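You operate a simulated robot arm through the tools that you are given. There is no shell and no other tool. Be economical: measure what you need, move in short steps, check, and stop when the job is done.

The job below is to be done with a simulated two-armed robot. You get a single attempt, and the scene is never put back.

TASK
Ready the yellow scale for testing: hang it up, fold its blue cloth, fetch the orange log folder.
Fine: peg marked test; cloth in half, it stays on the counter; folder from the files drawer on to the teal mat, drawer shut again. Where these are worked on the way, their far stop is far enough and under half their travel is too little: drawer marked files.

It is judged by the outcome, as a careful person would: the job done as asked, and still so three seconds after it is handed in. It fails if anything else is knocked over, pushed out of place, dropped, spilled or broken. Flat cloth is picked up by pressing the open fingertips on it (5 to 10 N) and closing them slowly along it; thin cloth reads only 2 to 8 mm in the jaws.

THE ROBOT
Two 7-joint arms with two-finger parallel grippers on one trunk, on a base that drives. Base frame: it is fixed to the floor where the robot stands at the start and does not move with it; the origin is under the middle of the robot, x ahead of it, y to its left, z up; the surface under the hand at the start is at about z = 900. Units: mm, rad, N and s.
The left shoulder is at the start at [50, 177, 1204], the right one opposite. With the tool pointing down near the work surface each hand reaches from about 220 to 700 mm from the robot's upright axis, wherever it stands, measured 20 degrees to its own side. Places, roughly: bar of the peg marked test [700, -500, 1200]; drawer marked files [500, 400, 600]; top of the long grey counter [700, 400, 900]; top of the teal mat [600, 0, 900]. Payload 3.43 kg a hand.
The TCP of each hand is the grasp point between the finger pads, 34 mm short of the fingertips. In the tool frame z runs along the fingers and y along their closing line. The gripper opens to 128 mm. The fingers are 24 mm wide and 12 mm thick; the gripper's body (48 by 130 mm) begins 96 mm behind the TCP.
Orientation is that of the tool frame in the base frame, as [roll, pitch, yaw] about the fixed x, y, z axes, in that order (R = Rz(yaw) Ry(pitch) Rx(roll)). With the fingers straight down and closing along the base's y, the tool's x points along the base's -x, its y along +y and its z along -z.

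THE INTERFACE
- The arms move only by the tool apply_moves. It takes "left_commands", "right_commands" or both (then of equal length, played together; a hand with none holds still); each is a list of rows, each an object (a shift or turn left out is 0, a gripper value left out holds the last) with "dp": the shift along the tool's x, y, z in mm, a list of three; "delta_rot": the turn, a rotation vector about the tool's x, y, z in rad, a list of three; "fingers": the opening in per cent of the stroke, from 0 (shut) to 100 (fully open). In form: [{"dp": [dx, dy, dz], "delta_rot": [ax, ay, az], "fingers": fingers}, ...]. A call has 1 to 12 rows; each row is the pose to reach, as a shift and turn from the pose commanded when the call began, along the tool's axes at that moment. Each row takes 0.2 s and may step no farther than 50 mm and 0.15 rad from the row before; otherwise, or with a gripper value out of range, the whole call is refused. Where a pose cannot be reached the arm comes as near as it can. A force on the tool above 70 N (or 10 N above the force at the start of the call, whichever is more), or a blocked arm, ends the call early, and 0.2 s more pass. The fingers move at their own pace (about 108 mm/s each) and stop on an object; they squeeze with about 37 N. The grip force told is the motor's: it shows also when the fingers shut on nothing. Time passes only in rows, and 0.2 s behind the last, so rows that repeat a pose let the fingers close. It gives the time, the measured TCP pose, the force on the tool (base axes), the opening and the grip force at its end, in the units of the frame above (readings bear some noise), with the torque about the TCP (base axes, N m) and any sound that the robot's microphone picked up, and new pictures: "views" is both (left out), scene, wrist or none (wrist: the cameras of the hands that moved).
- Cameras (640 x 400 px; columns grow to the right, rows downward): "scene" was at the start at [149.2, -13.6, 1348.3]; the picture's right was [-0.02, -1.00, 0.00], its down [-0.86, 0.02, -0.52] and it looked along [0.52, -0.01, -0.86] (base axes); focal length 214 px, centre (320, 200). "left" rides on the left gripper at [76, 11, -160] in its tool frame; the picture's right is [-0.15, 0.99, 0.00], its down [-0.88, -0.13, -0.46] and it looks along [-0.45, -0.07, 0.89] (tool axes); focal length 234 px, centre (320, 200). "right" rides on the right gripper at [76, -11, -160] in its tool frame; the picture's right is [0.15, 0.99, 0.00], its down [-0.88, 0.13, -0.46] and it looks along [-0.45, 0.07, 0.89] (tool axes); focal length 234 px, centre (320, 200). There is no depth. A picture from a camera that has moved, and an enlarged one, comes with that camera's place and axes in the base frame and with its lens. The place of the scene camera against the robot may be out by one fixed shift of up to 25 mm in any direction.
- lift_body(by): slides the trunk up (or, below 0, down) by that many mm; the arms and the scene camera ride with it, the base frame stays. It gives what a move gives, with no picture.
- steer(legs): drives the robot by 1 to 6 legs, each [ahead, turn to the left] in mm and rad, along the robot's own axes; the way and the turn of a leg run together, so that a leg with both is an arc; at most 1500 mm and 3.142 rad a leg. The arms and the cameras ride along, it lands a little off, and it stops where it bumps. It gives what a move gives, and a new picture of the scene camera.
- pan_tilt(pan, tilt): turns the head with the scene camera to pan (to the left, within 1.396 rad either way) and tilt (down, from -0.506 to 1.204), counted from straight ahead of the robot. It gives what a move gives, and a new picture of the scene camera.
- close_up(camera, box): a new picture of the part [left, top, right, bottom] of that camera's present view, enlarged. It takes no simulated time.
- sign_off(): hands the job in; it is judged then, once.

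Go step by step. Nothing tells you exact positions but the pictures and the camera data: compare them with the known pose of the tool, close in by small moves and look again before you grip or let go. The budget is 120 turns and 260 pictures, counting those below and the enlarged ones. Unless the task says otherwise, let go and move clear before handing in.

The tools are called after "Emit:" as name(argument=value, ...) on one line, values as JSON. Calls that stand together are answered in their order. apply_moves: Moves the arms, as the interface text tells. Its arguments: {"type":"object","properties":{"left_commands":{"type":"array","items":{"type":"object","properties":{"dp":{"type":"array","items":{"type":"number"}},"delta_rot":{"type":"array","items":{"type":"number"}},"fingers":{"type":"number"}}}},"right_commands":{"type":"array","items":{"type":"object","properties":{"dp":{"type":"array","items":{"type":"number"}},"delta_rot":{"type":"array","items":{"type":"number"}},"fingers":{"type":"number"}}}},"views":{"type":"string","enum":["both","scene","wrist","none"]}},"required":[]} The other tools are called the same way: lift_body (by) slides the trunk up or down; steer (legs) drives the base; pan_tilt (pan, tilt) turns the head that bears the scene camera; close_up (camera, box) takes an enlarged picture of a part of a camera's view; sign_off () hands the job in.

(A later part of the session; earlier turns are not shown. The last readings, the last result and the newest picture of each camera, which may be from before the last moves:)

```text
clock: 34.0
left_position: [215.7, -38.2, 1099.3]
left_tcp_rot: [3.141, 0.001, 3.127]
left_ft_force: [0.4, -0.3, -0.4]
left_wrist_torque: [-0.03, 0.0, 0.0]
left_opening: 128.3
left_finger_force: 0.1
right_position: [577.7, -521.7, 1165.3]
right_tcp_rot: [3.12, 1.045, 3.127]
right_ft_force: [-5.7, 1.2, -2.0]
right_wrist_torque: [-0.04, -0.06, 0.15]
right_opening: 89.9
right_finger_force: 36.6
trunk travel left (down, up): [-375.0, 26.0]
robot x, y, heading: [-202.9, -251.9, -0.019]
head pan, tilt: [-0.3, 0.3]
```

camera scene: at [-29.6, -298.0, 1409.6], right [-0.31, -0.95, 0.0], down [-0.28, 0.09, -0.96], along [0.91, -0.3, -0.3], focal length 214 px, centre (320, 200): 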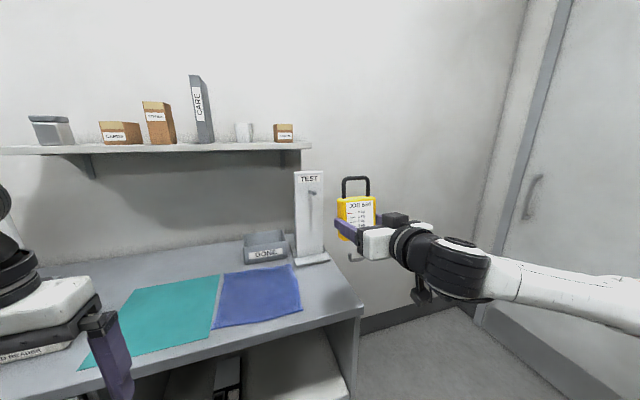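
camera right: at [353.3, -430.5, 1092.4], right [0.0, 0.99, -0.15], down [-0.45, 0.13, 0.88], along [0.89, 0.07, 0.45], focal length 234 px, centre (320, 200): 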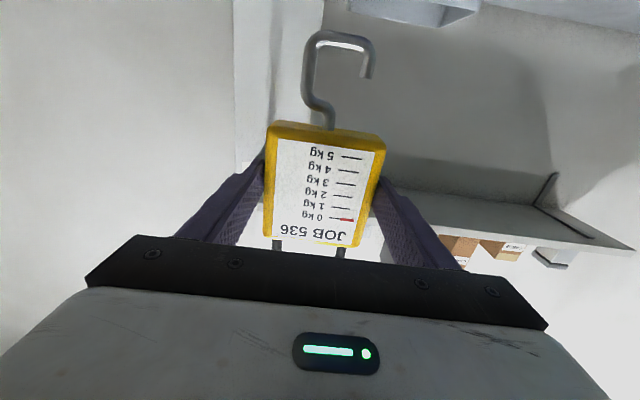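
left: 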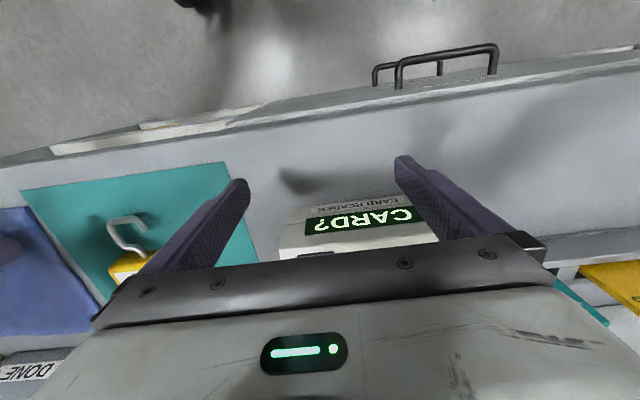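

Extended fine. Now I level in place.

Emit:
apply_moves(right_commands=[{"dp": [4, 3, -5], "delta_rot": [0, -0.13, 0]}, {"dp": [8, 6, -5], "delta_rot": [0, -0.26, 0]}, {"dp": [12, 9, -5], "delta_rot": [0, -0.39, 0]}, {"dp": [15, 12, -5], "delta_rot": [0, -0.52, 0]}, {"dp": [15, 12, -5], "delta_rot": [0, -0.52, 0]}], views="scene")

Emit:
close_up(camera="scene", box=[270, 150, 390, 240])

```text
clock: 35.2
left_position: [216.5, -38.5, 1099.7]
left_tcp_rot: [3.141, 0.001, 3.125]
left_ft_force: [0.7, -0.3, 0.3]
left_wrist_torque: [0.02, 0.03, 0.0]
left_opening: 127.6
left_finger_force: 0.1
right_position: [567.8, -512.6, 1157.2]
right_tcp_rot: [3.081, 1.368, 3.084]
right_ft_force: [0.3, -0.2, -2.4]
right_wrist_torque: [0.0, 0.07, -0.01]
right_opening: 89.6
right_finger_force: 37.5
right hand out of reach, approached as far as the arm can: row 3, 4, 5
trunk travel left (down, up): [-375.0, 26.0]
robot x, y, heading: [-201.5, -257.9, -0.015]
head pan, tilt: [-0.3, 0.3]
camera scene: at [-29.4, -298.0, 1409.6], right [-0.31, -0.95, 0.0], down [-0.28, 0.09, -0.96], along [0.91, -0.3, -0.3], focal length 214 px, centre (320, 200)
```

scene: 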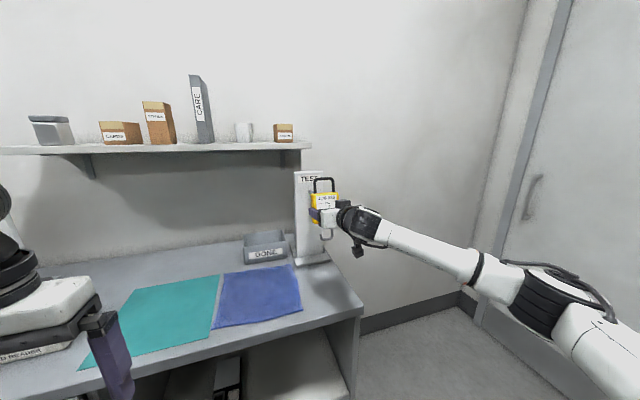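

```text
4.44 times, centred on (330, 195) of scene
camera zoom: at [-29.4, -298.0, 1409.6], right [-0.31, -0.95, 0.0], down [-0.28, 0.09, -0.96], along [0.91, -0.3, -0.3], focal length 953 px, centre (276, 222)
```

zoom: 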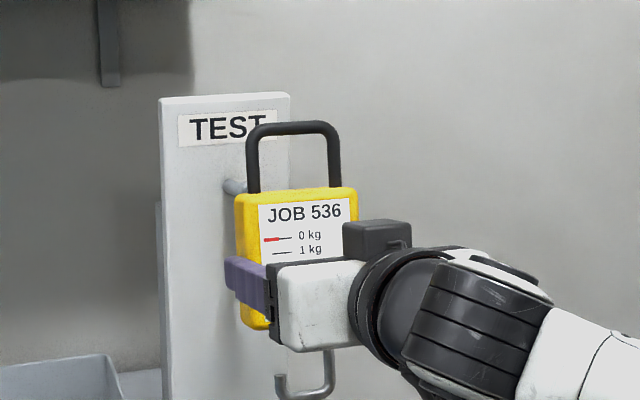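

Within 0.2 rad of level, good enough for threading. I lower the loop to peg height, still short of the tip, and look.

Emit:
apply_moves(right_commands=[{"dp": [16, 3, 3]}, {"dp": [31, 6, 6]}, {"dp": [31, 6, 6]}], views="both")

Emit:
close_up(camera="scene", box=[270, 150, 390, 240])

```text
clock: 36.0
left_position: [218.8, -37.4, 1099.4]
left_tcp_rot: [-3.141, 0.001, 3.127]
left_ft_force: [-0.3, -0.1, -0.8]
left_wrist_torque: [0.01, 0.02, -0.02]
left_opening: 128.1
left_finger_force: 0.0
right_position: [567.5, -507.9, 1140.7]
right_tcp_rot: [3.08, 1.362, 3.085]
right_ft_force: [-0.3, 0.8, -2.8]
right_wrist_torque: [0.06, 0.12, 0.02]
right_opening: 89.6
right_finger_force: 37.2
right hand out of reach, approached as far as the arm can: row 2, 3
trunk travel left (down, up): [-375.0, 26.0]
robot x, y, heading: [-205.4, -258.5, -0.019]
head pan, tilt: [-0.3, 0.3]
camera scene: at [-29.6, -297.8, 1409.6], right [-0.31, -0.95, 0.0], down [-0.28, 0.09, -0.96], along [0.91, -0.3, -0.3], focal length 214 px, centre (320, 200)
camera right: at [396.4, -520.9, 1101.0], right [-0.03, 0.99, -0.13], down [-0.26, 0.12, 0.96], along [0.96, 0.07, 0.26], focal length 234 px, centre (320, 200)
```

scene: 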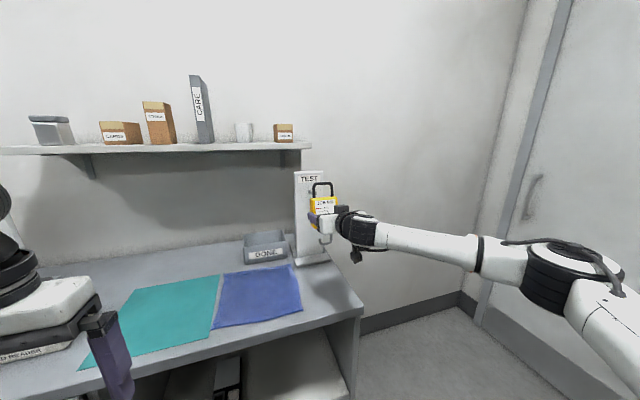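
right: 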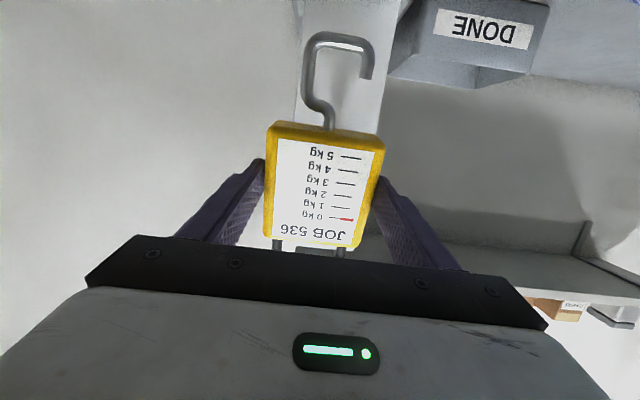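

```text
4.44 times, centred on (330, 195) of scene
camera zoom: at [-29.6, -297.8, 1409.6], right [-0.31, -0.95, 0.0], down [-0.28, 0.09, -0.96], along [0.91, -0.3, -0.3], focal length 953 px, centre (276, 222)
```

zoom: 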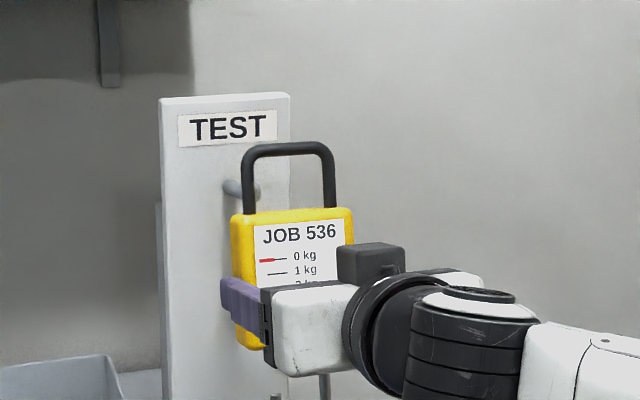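

The loop must come down about 33 mm and left about 10 mm. Lowering the trunk does that without bending the wrist further.

Emit:
lift_body(by=-33)

Emit:
apply_moves(right_commands=[{"dp": [0, 4, 10]}, {"dp": [-3, 9, 20]}, {"dp": [-3, 9, 20]}], views="none")

Emit:
close_up(camera="scene", box=[270, 140, 390, 230])

```text
clock: 36.8
left_position: [217.4, -37.6, 1066.2]
left_tcp_rot: [-3.141, 0.0, 3.127]
left_ft_force: [-0.2, -0.5, 0.8]
left_wrist_torque: [0.0, 0.0, -0.02]
left_opening: 127.9
left_finger_force: 0.1
right_position: [567.4, -510.0, 1108.7]
right_tcp_rot: [3.081, 1.364, 3.089]
right_ft_force: [0.3, 0.4, -2.9]
right_wrist_torque: [-0.01, 0.08, 0.03]
right_opening: 89.3
right_finger_force: 36.6
trunk travel left (down, up): [-342.0, 59.0]
robot x, y, heading: [-195.1, -256.4, -0.017]
head pan, tilt: [-0.3, 0.3]
```

```text
clock: 37.6
left_position: [217.4, -38.1, 1066.6]
left_tcp_rot: [-3.14, 0.0, 3.127]
left_ft_force: [-0.1, 0.1, 0.1]
left_wrist_torque: [-0.01, -0.01, 0.04]
left_opening: 127.9
left_finger_force: 0.2
right_position: [587.6, -500.7, 1108.7]
right_tcp_rot: [3.078, 1.365, 3.085]
right_ft_force: [-0.1, 0.9, -3.7]
right_wrist_torque: [0.04, 0.08, -0.03]
right_opening: 89.5
right_finger_force: 36.9
trunk travel left (down, up): [-342.0, 59.0]
robot x, y, heading: [-203.2, -256.3, -0.019]
head pan, tilt: [-0.3, 0.3]
```

```text
4.44 times, centred on (330, 185) of scene
camera zoom: at [-29.4, -298.1, 1376.6], right [-0.31, -0.95, 0.0], down [-0.28, 0.09, -0.96], along [0.91, -0.3, -0.3], focal length 953 px, centre (276, 267)
```

zoom: 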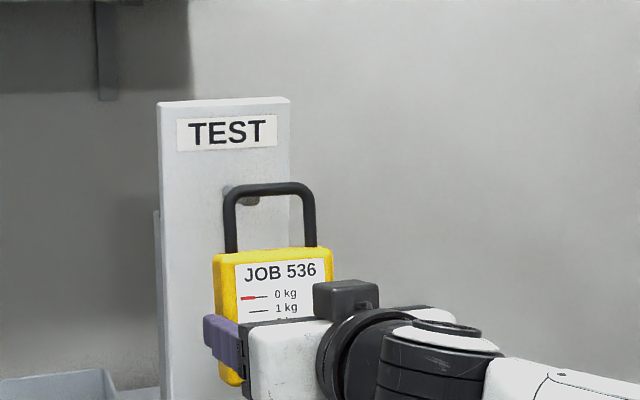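

The tip should fall inside the loop as I advance. Forward 40 mm, then check.

Emit:
apply_moves(right_commands=[{"dp": [-4, 0, 20]}, {"dp": [-8, 0, 39]}, {"dp": [-8, 0, 39]}], views="none")

Emit:
close_up(camera="scene", box=[290, 150, 370, 210])

```text
clock: 38.4
left_position: [216.2, -37.6, 1066.6]
left_tcp_rot: [-3.139, 0.0, 3.125]
left_ft_force: [-0.7, -0.8, 0.0]
left_wrist_torque: [0.03, 0.01, 0.0]
left_opening: 127.8
left_finger_force: 0.2
right_position: [629.7, -497.8, 1111.0]
right_tcp_rot: [3.077, 1.369, 3.087]
right_ft_force: [4.1, 0.7, 10.1]
right_wrist_torque: [0.01, 0.13, 0.01]
right_opening: 89.3
right_finger_force: 37.1
trunk travel left (down, up): [-342.0, 59.0]
robot x, y, heading: [-199.0, -255.6, -0.015]
head pan, tilt: [-0.3, 0.3]
```

```text
6.67 times, centred on (330, 180) of scene
camera zoom: at [-30.3, -297.4, 1376.9], right [-0.31, -0.95, 0.0], down [-0.28, 0.09, -0.96], along [0.91, -0.3, -0.29], focal length 1430 px, centre (253, 333)
```

zoom: 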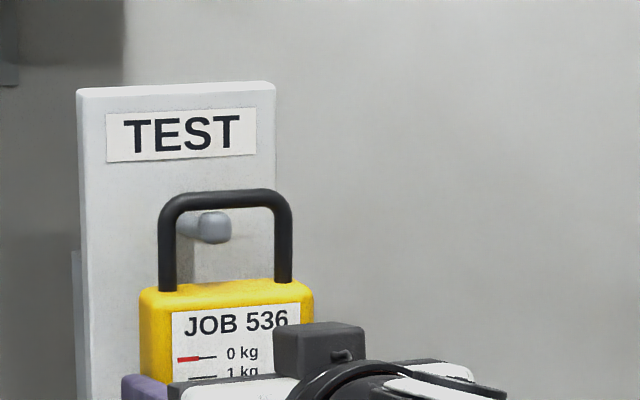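

The tip is inside the loop but the top of the loop seems to rub it (10 N up). I raise 9 mm and advance gently.

Emit:
apply_moves(right_commands=[{"dp": [-9, 0, -2]}, {"dp": [-9, 0, -2]}], views="none")

Emit:
close_up(camera="scene", box=[290, 150, 370, 210])

```text
clock: 39.0
left_position: [216.9, -38.1, 1066.3]
left_tcp_rot: [3.14, 0.0, 3.126]
left_ft_force: [0.1, -0.7, 0.0]
left_wrist_torque: [-0.01, 0.03, -0.01]
left_opening: 127.8
left_finger_force: 0.0
right_position: [628.8, -500.5, 1113.6]
right_tcp_rot: [3.083, 1.36, 3.088]
right_ft_force: [0.2, 0.2, -2.6]
right_wrist_torque: [0.03, 0.02, 0.0]
right_opening: 89.4
right_finger_force: 36.2
trunk travel left (down, up): [-342.0, 59.0]
robot x, y, heading: [-199.3, -256.8, -0.019]
head pan, tilt: [-0.3, 0.3]
```

```text
6.67 times, centred on (330, 180) of scene
camera zoom: at [-29.5, -298.0, 1376.5], right [-0.31, -0.95, 0.0], down [-0.28, 0.09, -0.96], along [0.91, -0.3, -0.3], focal length 1430 px, centre (253, 333)
```

zoom: 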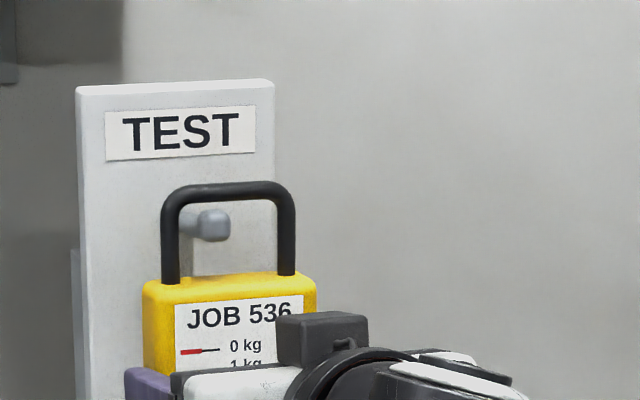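

Free again. Advance 30 mm with a slight rise.

Emit:
apply_moves(right_commands=[{"dp": [-5, 1, 10]}, {"dp": [-9, 2, 20]}, {"dp": [-12, 3, 30]}, {"dp": [-12, 3, 30]}], views="none")

Emit:
close_up(camera="scene", box=[290, 150, 370, 210])

```text
clock: 40.0
left_position: [217.3, -38.6, 1066.5]
left_tcp_rot: [-3.141, 0.0, 3.126]
left_ft_force: [-0.6, 0.6, 0.5]
left_wrist_torque: [-0.02, 0.02, 0.0]
left_opening: 128.1
left_finger_force: 0.0
right_position: [660.5, -497.5, 1121.2]
right_tcp_rot: [3.081, 1.363, 3.09]
right_ft_force: [0.6, 0.8, -3.0]
right_wrist_torque: [-0.01, 0.07, 0.0]
right_opening: 89.7
right_finger_force: 36.8
trunk travel left (down, up): [-342.0, 59.0]
robot x, y, heading: [-196.9, -257.3, -0.018]
head pan, tilt: [-0.3, 0.3]
```

```text
6.67 times, centred on (330, 180) of scene
camera zoom: at [-29.4, -298.2, 1376.5], right [-0.31, -0.95, 0.0], down [-0.28, 0.09, -0.96], along [0.91, -0.3, -0.3], focal length 1430 px, centre (253, 333)
```

zoom: 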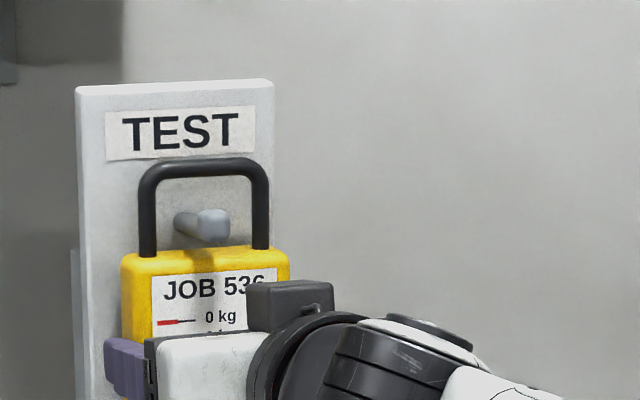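

Threaded nicely, loop around mid-bar. I lower until the loop rests on it.

Emit:
apply_moves(right_commands=[{"dp": [6, 0, 1]}, {"dp": [12, 0, 2]}, {"dp": [16, 0, 3]}, {"dp": [16, 0, 3]}], views="none")

Emit:
close_up(camera="scene", box=[290, 150, 370, 210])

```text
clock: 41.0
left_position: [216.6, -37.2, 1066.9]
left_tcp_rot: [-3.141, -0.001, 3.126]
left_ft_force: [-0.9, 0.5, 0.9]
left_wrist_torque: [-0.01, 0.02, 0.01]
left_opening: 127.8
left_finger_force: 0.0
right_position: [660.2, -496.4, 1105.9]
right_tcp_rot: [3.081, 1.362, 3.088]
right_ft_force: [-0.5, 0.1, -2.7]
right_wrist_torque: [0.01, 0.07, -0.02]
right_opening: 89.7
right_finger_force: 36.9
trunk travel left (down, up): [-342.0, 59.0]
robot x, y, heading: [-202.9, -256.0, -0.017]
head pan, tilt: [-0.3, 0.3]
```

```text
6.67 times, centred on (330, 180) of scene
camera zoom: at [-29.4, -298.0, 1376.5], right [-0.31, -0.95, 0.0], down [-0.28, 0.09, -0.96], along [0.91, -0.3, -0.3], focal length 1430 px, centre (253, 333)
```

zoom: 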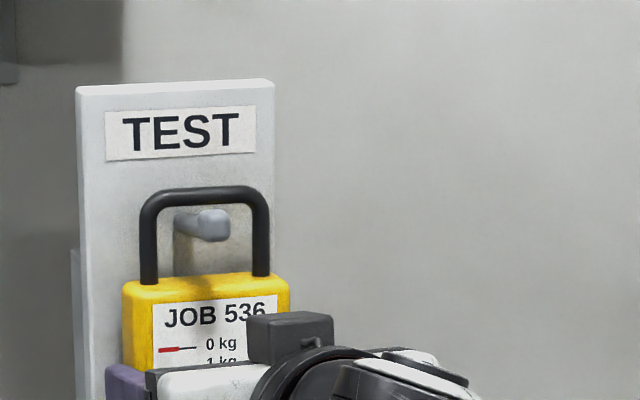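

A few mm more until it touches.

Emit:
apply_moves(right_commands=[{"dp": [3, 0, 0.5]}, {"dp": [6, 0, 1]}, {"dp": [6, 0, 1]}], views="none")

```text
clock: 41.8
left_position: [217.3, -37.1, 1066.9]
left_tcp_rot: [-3.14, -0.001, 3.126]
left_ft_force: [-0.1, 0.0, 0.0]
left_wrist_torque: [0.0, 0.0, -0.03]
left_opening: 127.8
left_finger_force: 0.1
right_position: [659.9, -497.2, 1101.7]
right_tcp_rot: [3.081, 1.366, 3.086]
right_ft_force: [2.9, 0.5, 0.3]
right_wrist_torque: [-0.01, 0.18, 0.01]
right_opening: 89.7
right_finger_force: 37.0
trunk travel left (down, up): [-342.0, 59.0]
robot x, y, heading: [-196.4, -257.4, -0.021]
head pan, tilt: [-0.3, 0.3]
```

It now bears on the peg (tool carries no weight). I open gently.

Emit:
apply_moves(right_commands=[{"fingers": 72}, {"fingers": 75}, {"fingers": 80}, {"fingers": 90}, {"fingers": 100}, {"fingers": 100}], views="none")

Emit:
close_up(camera="scene", box=[270, 150, 390, 240])

```text
clock: 43.2
left_position: [216.5, -36.8, 1066.6]
left_tcp_rot: [-3.141, 0.001, 3.126]
left_ft_force: [0.3, 0.3, 0.2]
left_wrist_torque: [0.0, 0.01, -0.01]
left_opening: 127.8
left_finger_force: 0.1
right_position: [660.6, -497.9, 1100.8]
right_tcp_rot: [3.082, 1.363, 3.088]
right_ft_force: [0.2, -0.7, 0.9]
right_wrist_torque: [0.02, -0.01, 0.01]
right_opening: 127.9
right_finger_force: 0.1
trunk travel left (down, up): [-342.0, 59.0]
robot x, y, heading: [-201.1, -257.1, -0.023]
head pan, tilt: [-0.3, 0.3]
```

```text
4.44 times, centred on (330, 195) of scene
camera zoom: at [-29.8, -297.9, 1376.6], right [-0.31, -0.95, 0.0], down [-0.28, 0.09, -0.96], along [0.91, -0.3, -0.3], focal length 953 px, centre (276, 222)
```

zoom: 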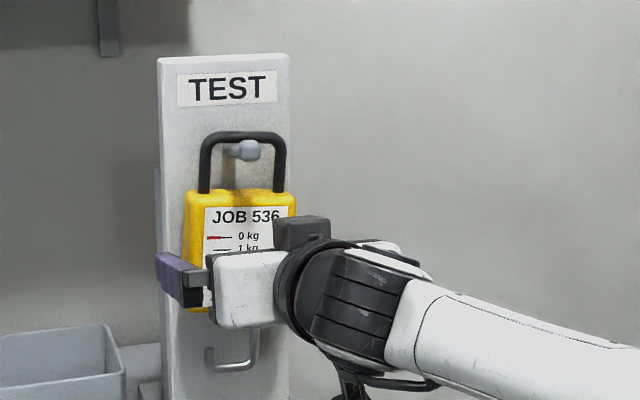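

It hangs. I withdraw straight back.

Emit:
apply_moves(right_commands=[{"dp": [6, 0, -30]}, {"dp": [14, 0, -70]}, {"dp": [22, 0, -110]}, {"dp": [30, 0, -150], "delta_rot": [0, 0.1, 0]}, {"dp": [36, 0, -180], "delta_rot": [0, 0.2, 0]}], views="scene")

Emit:
close_up(camera="scene", box=[270, 150, 390, 240])

```text
clock: 44.4
left_position: [218.1, -39.1, 1066.4]
left_tcp_rot: [-3.141, -0.001, 3.128]
left_ft_force: [-0.8, -0.4, 0.0]
left_wrist_torque: [0.03, 0.04, -0.02]
left_opening: 128.2
left_finger_force: 0.1
right_position: [473.5, -499.9, 1102.4]
right_tcp_rot: [3.11, 1.162, 3.117]
right_ft_force: [-0.6, -0.7, -0.4]
right_wrist_torque: [0.01, -0.02, 0.01]
right_opening: 127.9
right_finger_force: 0.1
right hand out of reach, approached as far as the arm can: row 3
trunk travel left (down, up): [-342.0, 59.0]
robot x, y, heading: [-196.4, -255.5, -0.013]
head pan, tilt: [-0.3, 0.3]
camera scene: at [-30.1, -298.5, 1376.6], right [-0.31, -0.95, 0.0], down [-0.28, 0.09, -0.96], along [0.91, -0.3, -0.3], focal length 214 px, centre (320, 200)
```

scene: 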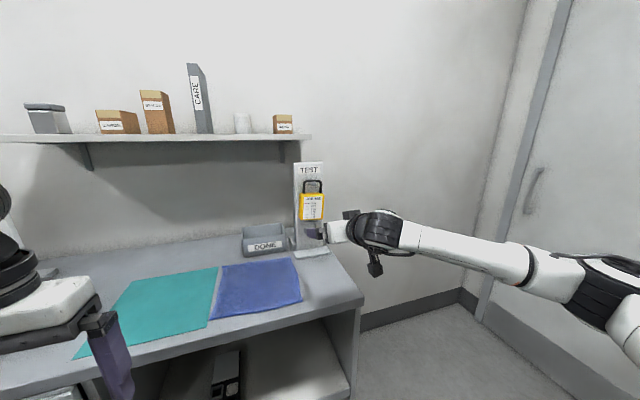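

```text
4.44 times, centred on (330, 195) of scene
camera zoom: at [-30.1, -298.5, 1376.6], right [-0.31, -0.95, 0.0], down [-0.28, 0.09, -0.96], along [0.91, -0.3, -0.3], focal length 953 px, centre (276, 222)
```

zoom: 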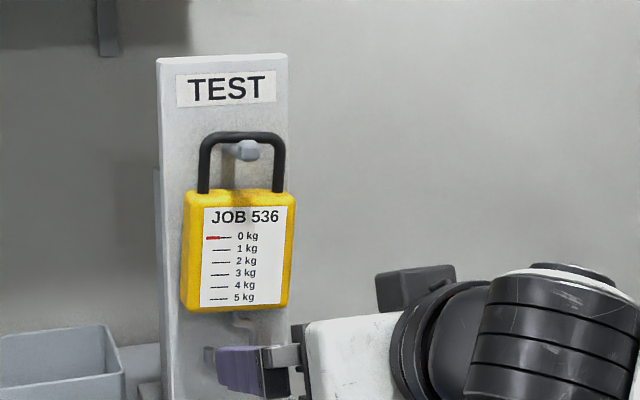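

The scale hangs on TEST. Next the cloth: I bring the right hand back pointing down before driving in.

Emit:
apply_moves(right_commands=[{"dp": [15, 10, -24], "delta_rot": [0, 0.145, 0]}, {"dp": [31, 20, -47], "delta_rot": [0, 0.29, 0]}, {"dp": [47, 30, -71], "delta_rot": [0, 0.435, 0]}, {"dp": [62, 40, -95], "delta_rot": [0, 0.58, 0]}, {"dp": [78, 50, -118], "delta_rot": [0, 0.725, 0]}, {"dp": [94, 60, -142], "delta_rot": [0, 0.87, 0]}, {"dp": [110, 70, -165], "delta_rot": [0, 1.015, 0]}, {"dp": [125, 80, -189], "delta_rot": [0, 1.16, 0]}, {"dp": [125, 80, -189], "delta_rot": [0, 1.16, 0]}], views="none")

Emit:
pan_tilt(pan=0, tilt=0.8)

```text
clock: 46.4
left_position: [217.6, -37.2, 1065.6]
left_tcp_rot: [3.139, 0.001, 3.126]
left_ft_force: [-0.1, -0.2, 0.2]
left_wrist_torque: [0.0, 0.02, 0.01]
left_opening: 128.1
left_finger_force: 0.0
right_position: [251.4, -419.7, 1065.2]
right_tcp_rot: [3.128, -0.001, -3.139]
right_ft_force: [0.0, -0.8, -0.2]
right_wrist_torque: [-0.04, -0.01, -0.02]
right_opening: 128.0
right_finger_force: 0.0
trunk travel left (down, up): [-342.0, 59.0]
robot x, y, heading: [-200.6, -256.3, -0.015]
head pan, tilt: [-0.3, 0.3]
```

```text
clock: 47.3
left_position: [216.1, -38.2, 1066.1]
left_tcp_rot: [3.141, 0.0, 3.125]
left_ft_force: [0.3, -0.3, -0.6]
left_wrist_torque: [0.04, -0.03, -0.03]
left_opening: 127.9
left_finger_force: 0.0
right_position: [251.4, -420.2, 1064.5]
right_tcp_rot: [3.129, 0.002, -3.138]
right_ft_force: [-0.2, -0.8, 0.0]
right_wrist_torque: [0.02, 0.03, -0.01]
right_opening: 128.1
right_finger_force: 0.1
trunk travel left (down, up): [-342.0, 59.0]
robot x, y, heading: [-197.6, -255.7, -0.016]
head pan, tilt: [0.0, 0.799]
camera scene: at [-37.9, -270.2, 1332.3], right [-0.02, -1.0, 0.0], down [-0.72, 0.01, -0.7], along [0.7, -0.01, -0.72], focal length 214 px, centre (320, 200)
```

scene: 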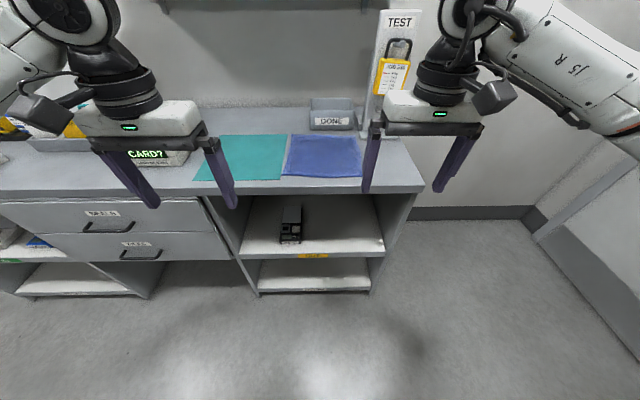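

I drive forward about 270 mm to the cloth.

Emit:
steer(legs=[[270, 0.016]])

Emit:
pan_tilt(pan=-0.05, tilt=1.1)

```text
clock: 49.2
left_position: [489.5, -32.4, 1066.2]
left_tcp_rot: [-3.14, 0.0, -3.138]
left_ft_force: [0.4, 0.2, 0.0]
left_wrist_torque: [0.0, 0.03, 0.02]
left_opening: 128.2
left_finger_force: 0.0
right_position: [531.8, -412.9, 1063.8]
right_tcp_rot: [3.129, 0.005, -3.117]
right_ft_force: [0.6, -0.5, 0.6]
right_wrist_torque: [0.01, 0.02, 0.0]
right_opening: 128.4
right_finger_force: 0.0
trunk travel left (down, up): [-342.0, 59.0]
robot x, y, heading: [79.1, -259.7, -0.001]
head pan, tilt: [0.0, 0.799]
camera scene: at [238.9, -269.2, 1332.1], right [0.0, -1.0, 0.0], down [-0.72, 0.0, -0.7], along [0.7, 0.0, -0.72], focal length 214 px, centre (320, 200)
```

scene: 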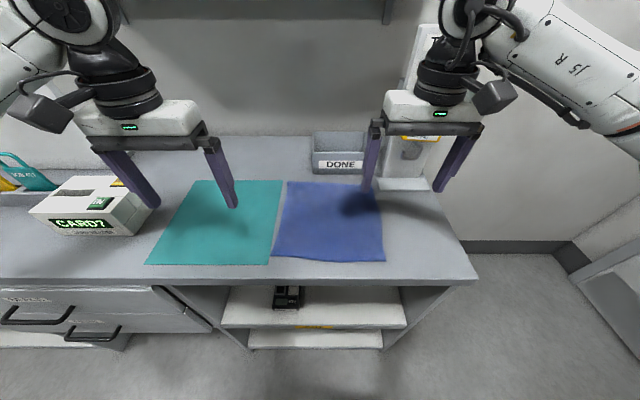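

```text
clock: 50.0
left_position: [488.6, -31.0, 1066.8]
left_tcp_rot: [3.141, 0.0, -3.138]
left_ft_force: [-0.6, -0.5, 0.5]
left_wrist_torque: [0.01, 0.03, -0.04]
left_opening: 127.9
left_finger_force: 0.1
right_position: [530.9, -412.4, 1063.9]
right_tcp_rot: [3.13, 0.003, -3.116]
right_ft_force: [0.4, 0.5, -0.6]
right_wrist_torque: [-0.01, 0.01, -0.01]
right_opening: 127.6
right_finger_force: 0.0
trunk travel left (down, up): [-342.0, 59.0]
robot x, y, heading: [76.6, -259.2, 0.003]
head pan, tilt: [-0.051, 1.1]
camera scene: at [220.7, -272.4, 1310.5], right [-0.05, -1.0, 0.0], down [-0.89, 0.04, -0.45], along [0.45, -0.02, -0.89], focal length 214 px, centre (320, 200)
```

scene: 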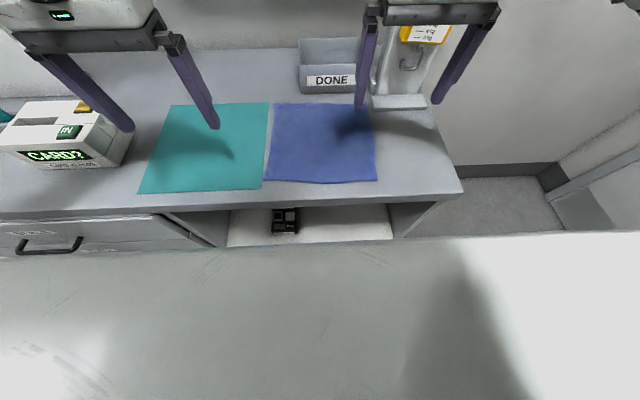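

The cloth's near corners are about (480,-164) and (470,-410). I bring both hands over them, fingers part closed, and look with the wrist cameras.

Emit:
apply_moves(left_commands=[{"dp": [0, -40, 10], "fingers": 35}, {"dp": [0, -80, 30]}, {"dp": [0, -120, 50]}, {"dp": [0, -160, 75]}, {"dp": [0, -160, 75]}], right_commands=[{"dp": [15, 8, 10], "fingers": 35}, {"dp": [30, 16, 30]}, {"dp": [45, 24, 50]}, {"dp": [50, 26, 75]}, {"dp": [50, 26, 75]}])

```text
clock: 51.2
left_position: [494.1, -194.6, 991.0]
left_tcp_rot: [-3.14, 0.001, -3.136]
left_ft_force: [0.0, -0.3, 0.8]
left_wrist_torque: [0.0, 0.04, 0.04]
left_opening: 44.9
left_finger_force: 0.1
right_position: [478.5, -387.6, 988.6]
right_tcp_rot: [3.13, 0.004, -3.118]
right_ft_force: [0.0, -0.2, -0.1]
right_wrist_torque: [0.03, -0.03, 0.0]
right_opening: 44.8
right_finger_force: 0.1
trunk travel left (down, up): [-342.0, 59.0]
robot x, y, heading: [77.9, -255.8, 0.004]
head pan, tilt: [-0.051, 1.1]
camera scene: at [220.6, -272.1, 1310.5], right [-0.05, -1.0, 0.0], down [-0.89, 0.04, -0.45], along [0.45, -0.02, -0.89], focal length 214 px, centre (320, 200)
camera right: at [402.7, -403.2, 1148.2], right [-0.17, 0.99, 0.01], down [0.88, 0.15, 0.46], along [0.45, 0.09, -0.89], focal length 234 px, centre (320, 200)
camera left: at [416.5, -183.2, 1151.1], right [0.14, 0.99, 0.0], down [0.88, -0.13, 0.46], along [0.45, -0.07, -0.89], focal length 234 px, centre (320, 200)
```

scene: 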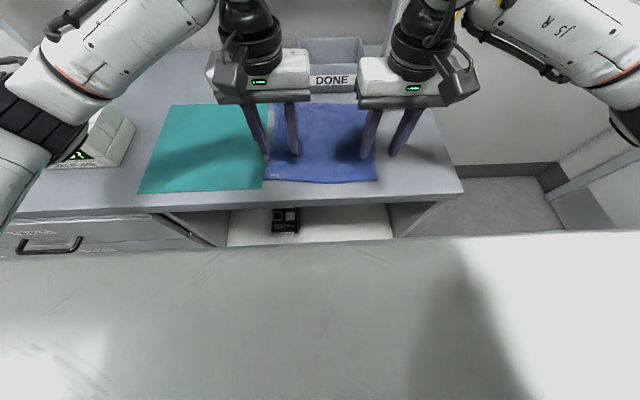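
right: 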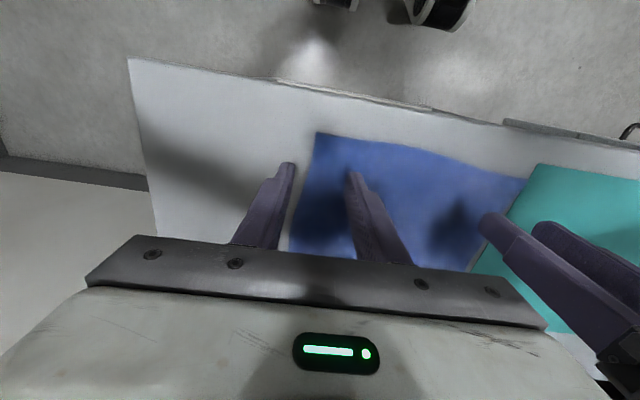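
left: 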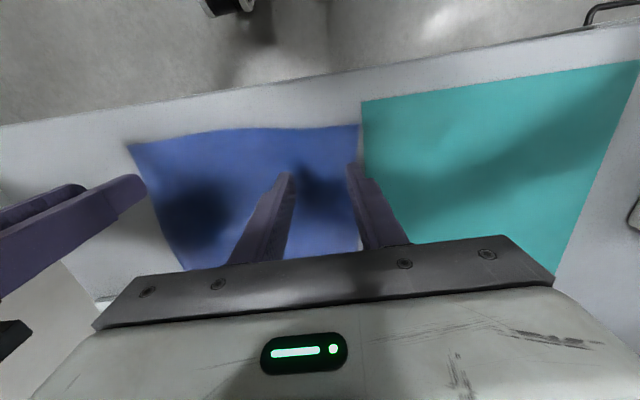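

Both wrist cameras agree: near corners (462,-151) and (450,-396), cloth about 245 mm square. I place fingertips 14 mm in from the near edge at each corner and come down close.

Emit:
apply_moves(left_commands=[{"dp": [18, 10, 0]}, {"dp": [18, 10, 25]}, {"dp": [18, 10, 48]}, {"dp": [18, 10, 48]}], right_commands=[{"dp": [13, 25, 0]}, {"dp": [13, 25, 25]}, {"dp": [13, 25, 47]}, {"dp": [13, 25, 47]}], views="wrist")

```text
clock: 52.2
left_position: [474.7, -182.4, 944.6]
left_tcp_rot: [-3.14, -0.001, -3.138]
left_ft_force: [-0.3, 0.5, 1.1]
left_wrist_torque: [-0.01, -0.01, 0.03]
left_opening: 44.9
left_finger_force: 0.1
right_position: [466.5, -363.8, 944.5]
right_tcp_rot: [3.13, 0.004, -3.118]
right_ft_force: [0.3, -0.1, 0.4]
right_wrist_torque: [-0.03, 0.02, 0.01]
right_opening: 44.9
right_finger_force: 0.1
trunk travel left (down, up): [-342.0, 59.0]
robot x, y, heading: [76.3, -258.9, 0.004]
head pan, tilt: [-0.051, 1.1]
camera right: at [390.5, -378.0, 1104.9], right [-0.17, 0.99, 0.01], down [0.88, 0.15, 0.46], along [0.45, 0.09, -0.89], focal length 234 px, centre (320, 200)
camera left: at [397.5, -170.5, 1104.1], right [0.14, 0.99, 0.0], down [0.88, -0.13, 0.46], along [0.45, -0.07, -0.89], focal length 234 px, centre (320, 200)
```

right: 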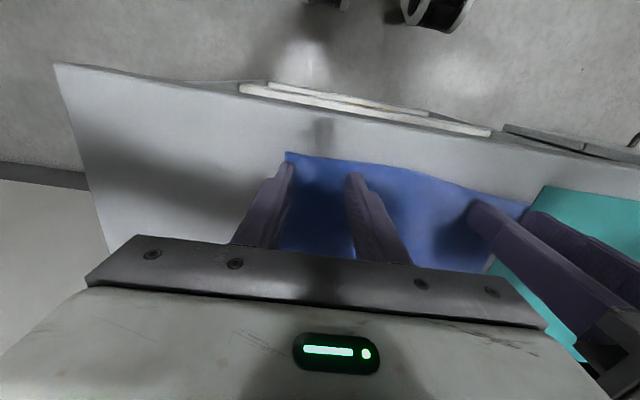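
left: 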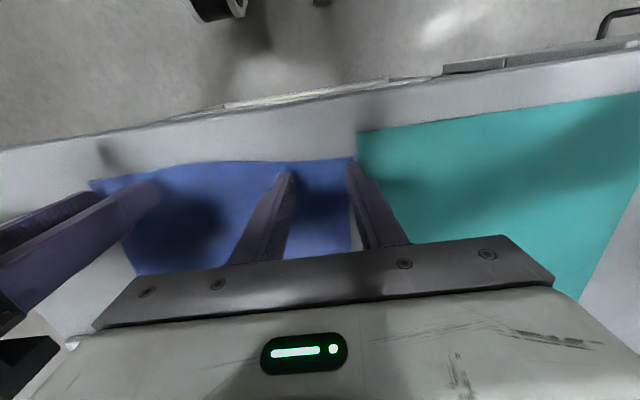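

The outer fingertips sit right on the side edges; I shift each inward 12 mm and press down slowly.

Emit:
apply_moves(left_commands=[{"dp": [-4, -12, 0]}, {"dp": [-4, -12, 6]}, {"dp": [-4, -12, 10]}, {"dp": [-4, -12, 10]}], right_commands=[{"dp": [-4, 12, 0]}, {"dp": [-4, 12, 6]}, {"dp": [-4, 12, 10]}, {"dp": [-4, 12, 10]}], views="none")

```text
clock: 53.2
left_position: [475.5, -195.1, 936.9]
left_tcp_rot: [-3.138, 0.005, -3.139]
left_ft_force: [3.4, 1.1, 15.2]
left_wrist_torque: [0.06, -0.14, 0.02]
left_opening: 44.7
left_finger_force: 0.1
right_position: [469.3, -349.5, 937.2]
right_tcp_rot: [3.128, 0.01, -3.116]
right_ft_force: [1.6, -1.8, 24.2]
right_wrist_torque: [-0.45, -0.01, 0.02]
right_opening: 44.8
right_finger_force: 0.0
trunk travel left (down, up): [-342.0, 59.0]
robot x, y, heading: [78.7, -256.4, 0.001]
head pan, tilt: [-0.051, 1.1]
```

A bit too firm (15 and 24 N); I ease up 1-2 mm.

Emit:
apply_moves(left_commands=[{"dp": [0, 0, -0.8]}, {"dp": [0, 0, -0.8]}], right_commands=[{"dp": [0, 0, -1.7]}, {"dp": [0, 0, -1.7]}], views="none")

```text
clock: 53.8
left_position: [474.7, -194.3, 936.5]
left_tcp_rot: [-3.14, 0.003, -3.136]
left_ft_force: [4.1, 1.5, 19.9]
left_wrist_torque: [0.1, -0.17, -0.01]
left_opening: 44.4
left_finger_force: 0.0
right_position: [470.4, -349.5, 937.7]
right_tcp_rot: [3.128, 0.011, -3.119]
right_ft_force: [4.3, -3.0, 25.9]
right_wrist_torque: [-0.54, -0.11, 0.11]
right_opening: 45.0
right_finger_force: 0.2
trunk travel left (down, up): [-342.0, 59.0]
robot x, y, heading: [78.2, -256.0, 0.003]
head pan, tilt: [-0.051, 1.1]
```

Still settling; ease up more.

Emit:
apply_moves(left_commands=[{"dp": [0, 0, -1.2]}, {"dp": [0, 0, -1.2]}, {"dp": [0, 0, -1.2]}], right_commands=[{"dp": [0, 0, -2]}, {"dp": [0, 0, -2]}, {"dp": [0, 0, -2]}], views="none")

```text
clock: 54.6
left_position: [475.0, -195.5, 936.6]
left_tcp_rot: [3.141, 0.002, -3.138]
left_ft_force: [3.5, 1.2, 15.9]
left_wrist_torque: [0.05, -0.12, 0.02]
left_opening: 44.8
left_finger_force: 0.0
right_position: [469.1, -349.2, 937.1]
right_tcp_rot: [3.129, 0.004, -3.118]
right_ft_force: [2.6, -2.8, 13.2]
right_wrist_torque: [-0.27, -0.05, 0.02]
right_opening: 45.0
right_finger_force: 0.4
trunk travel left (down, up): [-342.0, 59.0]
robot x, y, heading: [76.9, -258.4, 0.004]
head pan, tilt: [-0.051, 1.1]
```

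Close: one more trim, including the right hand's small roll.

Emit:
apply_moves(left_commands=[{"dp": [0, 0, -1.6]}, {"dp": [0, 0, -1.6]}, {"dp": [0, 0, -1.6]}], right_commands=[{"dp": [0, 0, -1.2], "delta_rot": [-0.0125, 0, 0]}, {"dp": [0, 0, -1.2], "delta_rot": [-0.0125, 0, 0]}, {"dp": [0, 0, -1.2], "delta_rot": [-0.0125, 0, 0]}], views="none")

```text
clock: 55.4
left_position: [474.6, -194.8, 936.4]
left_tcp_rot: [3.141, -0.001, -3.138]
left_ft_force: [1.2, -0.4, 5.4]
left_wrist_torque: [0.01, -0.06, 0.05]
left_opening: 44.5
left_finger_force: 0.1
right_position: [470.6, -350.1, 938.0]
right_tcp_rot: [3.117, 0.003, -3.118]
right_ft_force: [-1.2, -1.9, 7.1]
right_wrist_torque: [-0.23, 0.03, -0.02]
right_opening: 45.0
right_finger_force: 0.4
trunk travel left (down, up): [-342.0, 59.0]
robot x, y, heading: [74.5, -258.9, -0.002]
head pan, tilt: [-0.051, 1.1]
```

The roll went the wrong way; I correct it and check forces before closing.

Emit:
apply_moves(left_commands=[{"dp": [0, 0, 0.4]}, {"dp": [0, 0, 0.4]}, {"dp": [0, 0, 0.4]}], right_commands=[{"delta_rot": [0.025, 0, 0]}, {"delta_rot": [0.025, 0, 0]}, {"delta_rot": [0.025, 0, 0]}], views="none")

```text
clock: 56.2
left_position: [473.1, -195.7, 937.3]
left_tcp_rot: [-3.141, -0.001, -3.138]
left_ft_force: [0.6, -1.4, 8.7]
left_wrist_torque: [-0.05, -0.02, 0.0]
left_opening: 44.6
left_finger_force: 0.1
right_position: [470.2, -349.8, 938.3]
right_tcp_rot: [-3.142, 0.002, -3.117]
right_ft_force: [-0.7, -0.4, 2.2]
right_wrist_torque: [-0.01, 0.1, 0.0]
right_opening: 44.8
right_finger_force: 0.0
trunk travel left (down, up): [-342.0, 59.0]
robot x, y, heading: [74.6, -257.4, 0.004]
head pan, tilt: [-0.051, 1.1]
```

Left at 8.7 N; right needs about 1.2 mm more. I press that and close both slowly.

Emit:
apply_moves(left_commands=[{}, {}, {"fingers": 31}, {"fingers": 27}, {"fingers": 23}, {"fingers": 19}, {"fingers": 15}, {"fingers": 11}, {"fingers": 7}, {"fingers": 3}, {"fingers": 0}, {"fingers": 0}], right_commands=[{"dp": [0, 0, 1.2]}, {"dp": [0, 0, 1.2]}, {"dp": [0, 0, 1.2], "fingers": 31}, {"dp": [0, 0, 1.2], "fingers": 27}, {"dp": [0, 0, 1.2], "fingers": 23}, {"dp": [0, 0, 1.2], "fingers": 19}, {"dp": [0, 0, 1.2], "fingers": 15}, {"dp": [0, 0, 1.2], "fingers": 11}, {"dp": [0, 0, 1.2], "fingers": 7}, {"dp": [0, 0, 1.2], "fingers": 3}, {"dp": [0, 0, 1.2], "fingers": 0}, {"dp": [0, 0, 1.2], "fingers": 0}], views="wrist")

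```text
clock: 58.8
left_position: [474.6, -194.5, 937.7]
left_tcp_rot: [-3.139, 0.002, -3.139]
left_ft_force: [0.2, -12.9, 8.9]
left_wrist_torque: [-0.47, -0.04, 0.01]
left_opening: 4.2
left_finger_force: 37.1
right_position: [470.5, -348.1, 937.2]
right_tcp_rot: [3.138, 0.006, -3.114]
right_ft_force: [0.6, 13.9, 5.6]
right_wrist_torque: [0.48, 0.0, 0.04]
right_opening: 3.8
right_finger_force: 36.2
trunk travel left (down, up): [-342.0, 59.0]
robot x, y, heading: [76.7, -256.1, 0.0]
head pan, tilt: [-0.051, 1.1]
camera right: at [393.9, -361.8, 1097.6], right [-0.17, 0.99, 0.0], down [0.87, 0.15, 0.46], along [0.45, 0.08, -0.89], focal length 234 px, centre (320, 200)
camera left: at [396.8, -182.9, 1096.9], right [0.14, 0.99, 0.0], down [0.88, -0.13, 0.46], along [0.45, -0.07, -0.89], focal length 234 px, centre (320, 200)
```

right: 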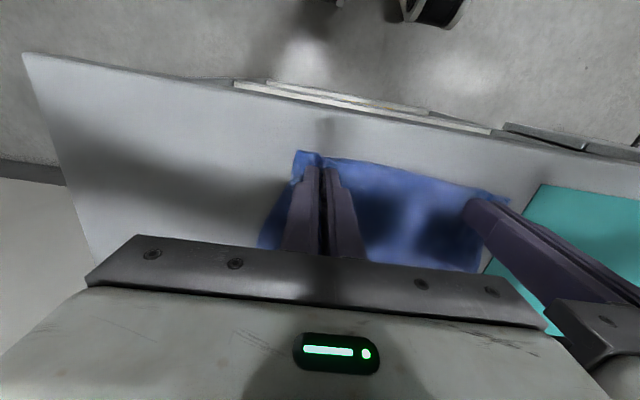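
left: 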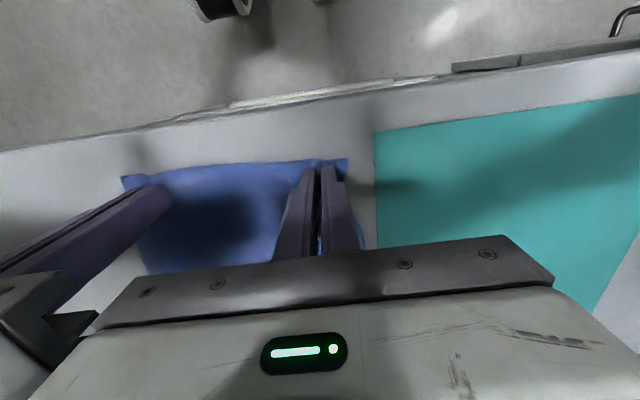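

Both corners are pinched, but carrying the right hand to the far edge would swing its forearm into the hanging scale. I'll undo this (open while pressing to spread the cloth back) and fold right edge over to left edge instead.

Emit:
apply_moves(left_commands=[{"fingers": 4}, {"fingers": 10}, {"fingers": 18}, {"fingers": 26}, {"fingers": 34}, {"dp": [0, 0, -20]}, {"dp": [0, 0, -60]}, {"dp": [0, 0, -90]}], right_commands=[{"fingers": 4}, {"fingers": 10}, {"fingers": 18}, {"fingers": 26}, {"fingers": 34}, {"dp": [0, 0, -20]}, {"dp": [0, 0, -60]}, {"dp": [0, 0, -90]}], views="scene")

Emit:
close_up(camera="scene", box=[220, 70, 420, 200])

```text
clock: 60.6
left_position: [474.8, -195.6, 1027.0]
left_tcp_rot: [3.141, 0.0, -3.137]
left_ft_force: [-1.1, 0.2, -0.5]
left_wrist_torque: [-0.01, 0.03, -0.02]
left_opening: 44.0
left_finger_force: 0.0
right_position: [467.7, -348.4, 1025.4]
right_tcp_rot: [-3.142, 0.005, -3.117]
right_ft_force: [-0.7, 0.0, -0.5]
right_wrist_torque: [0.03, -0.01, -0.02]
right_opening: 43.5
right_finger_force: 0.0
trunk travel left (down, up): [-342.0, 59.0]
robot x, y, heading: [73.9, -258.3, 0.002]
head pan, tilt: [-0.051, 1.1]
camera scene: at [220.3, -272.3, 1310.4], right [-0.05, -1.0, 0.0], down [-0.89, 0.04, -0.45], along [0.45, -0.02, -0.89], focal length 214 px, centre (320, 200)
```

scene: 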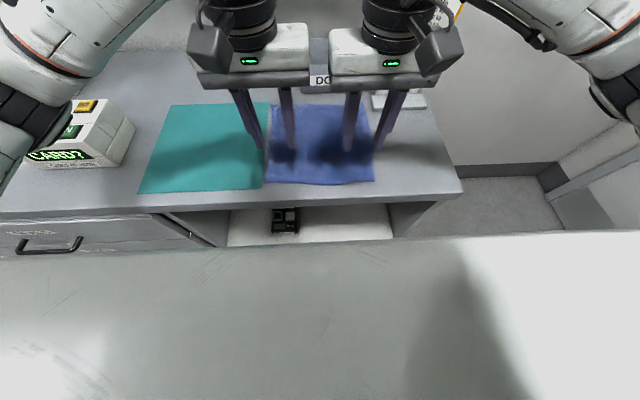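

```text
3.08 times, centred on (320, 135) of scene
camera zoom: at [220.3, -272.3, 1310.4], right [-0.05, -1.0, 0.0], down [-0.89, 0.04, -0.45], along [0.45, -0.02, -0.89], focal length 660 px, centre (320, 400)
```

zoom: 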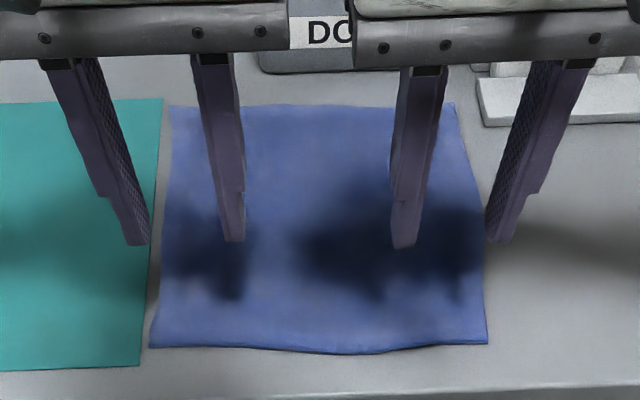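

The cloth lies flat again. I turn both hands 90° (closing along x), sending the left hand to the far-right corner and the right hand to the near-right corner, staying high.

Emit:
apply_moves(left_commands=[{"dp": [-30, 0, 0], "delta_rot": [0, 0, 0.14]}, {"dp": [-60, 0, 0], "delta_rot": [0, 0, 0.28]}, {"dp": [-90, 0, 0], "delta_rot": [0, 0, 0.42]}, {"dp": [-120, 0, 0], "delta_rot": [0, 0, 0.56]}, {"dp": [-150, -10, 0], "delta_rot": [0, 0, 0.7]}, {"dp": [-165, -40, 0], "delta_rot": [0, 0, 0.84]}, {"dp": [-170, -70, 0], "delta_rot": [0, 0, 0.98]}, {"dp": [-172, -100, 0], "delta_rot": [0, 0, 1.12]}, {"dp": [-175, -130, 0], "delta_rot": [0, 0, 1.26]}, {"dp": [-175, -150, 0], "delta_rot": [0, 0, 1.4]}, {"dp": [-175, -165, 0], "delta_rot": [0, 0, 1.5]}, {"dp": [-175, -175, 0], "delta_rot": [0, 0, 1.57]}], right_commands=[{"dp": [0, -5, 0], "delta_rot": [0, 0, 0.14]}, {"dp": [0, -10, 0], "delta_rot": [0, 0, 0.28]}, {"dp": [-5, -15, 0], "delta_rot": [0, 0, 0.42]}, {"dp": [-5, -20, 0], "delta_rot": [0, 0, 0.56]}, {"dp": [-10, -25, 0], "delta_rot": [0, 0, 0.7]}, {"dp": [-10, -30, 0], "delta_rot": [0, 0, 0.84]}, {"dp": [-15, -30, 0], "delta_rot": [0, 0, 0.98]}, {"dp": [-15, -30, 0], "delta_rot": [0, 0, 1.12]}, {"dp": [-15, -30, 0], "delta_rot": [0, 0, 1.26]}, {"dp": [-15, -30, 0], "delta_rot": [0, 0, 1.4]}, {"dp": [-15, -30, 0], "delta_rot": [0, 0, 1.5]}, {"dp": [-15, -30, 0], "delta_rot": [0, 0, 1.57]}])

```text
clock: 63.2
left_position: [622.7, -340.3, 1011.7]
left_tcp_rot: [-3.138, -0.003, 1.578]
left_ft_force: [0.1, 0.8, 0.2]
left_wrist_torque: [-0.05, 0.05, 0.0]
left_opening: 43.4
left_finger_force: 0.1
left hand out of reach, approached as far as the arm can: row 9, 10, 11, 12
right_position: [485.7, -382.8, 1026.4]
right_tcp_rot: [3.139, 0.0, 1.594]
right_ft_force: [0.1, -0.3, -0.6]
right_wrist_torque: [0.05, -0.04, -0.01]
right_opening: 43.4
right_finger_force: 0.1
trunk travel left (down, up): [-342.0, 59.0]
robot x, y, heading: [75.3, -257.6, 0.001]
head pan, tilt: [-0.051, 1.1]
camera scene: at [220.3, -274.3, 1310.5], right [-0.05, -1.0, 0.0], down [-0.89, 0.04, -0.45], along [0.45, -0.02, -0.89], focal length 214 px, centre (320, 200)
camera right: at [472.7, -307.1, 1187.3], right [0.99, 0.17, 0.0], down [0.15, -0.88, 0.45], along [0.08, -0.45, -0.89], focal length 234 px, centre (320, 200)
camera left: at [632.7, -264.9, 1170.9], right [0.99, -0.14, 0.0], down [-0.12, -0.88, 0.45], along [-0.07, -0.45, -0.89], focal length 234 px, centre (320, 200)
```

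scene: 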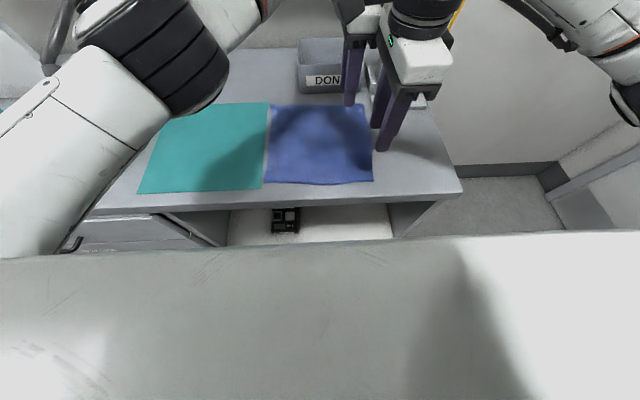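
right: 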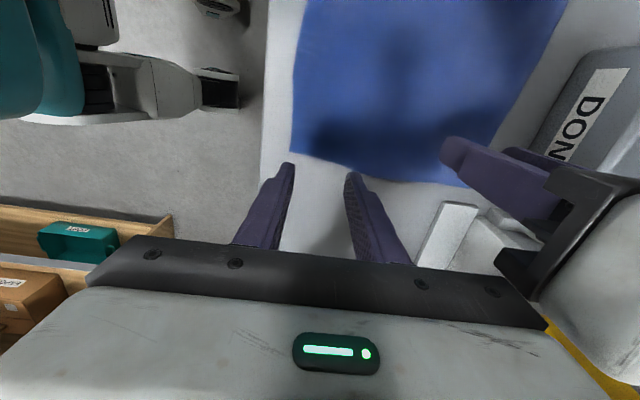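
left: 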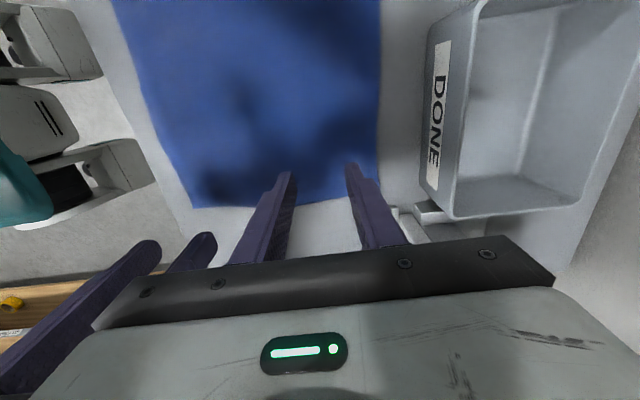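

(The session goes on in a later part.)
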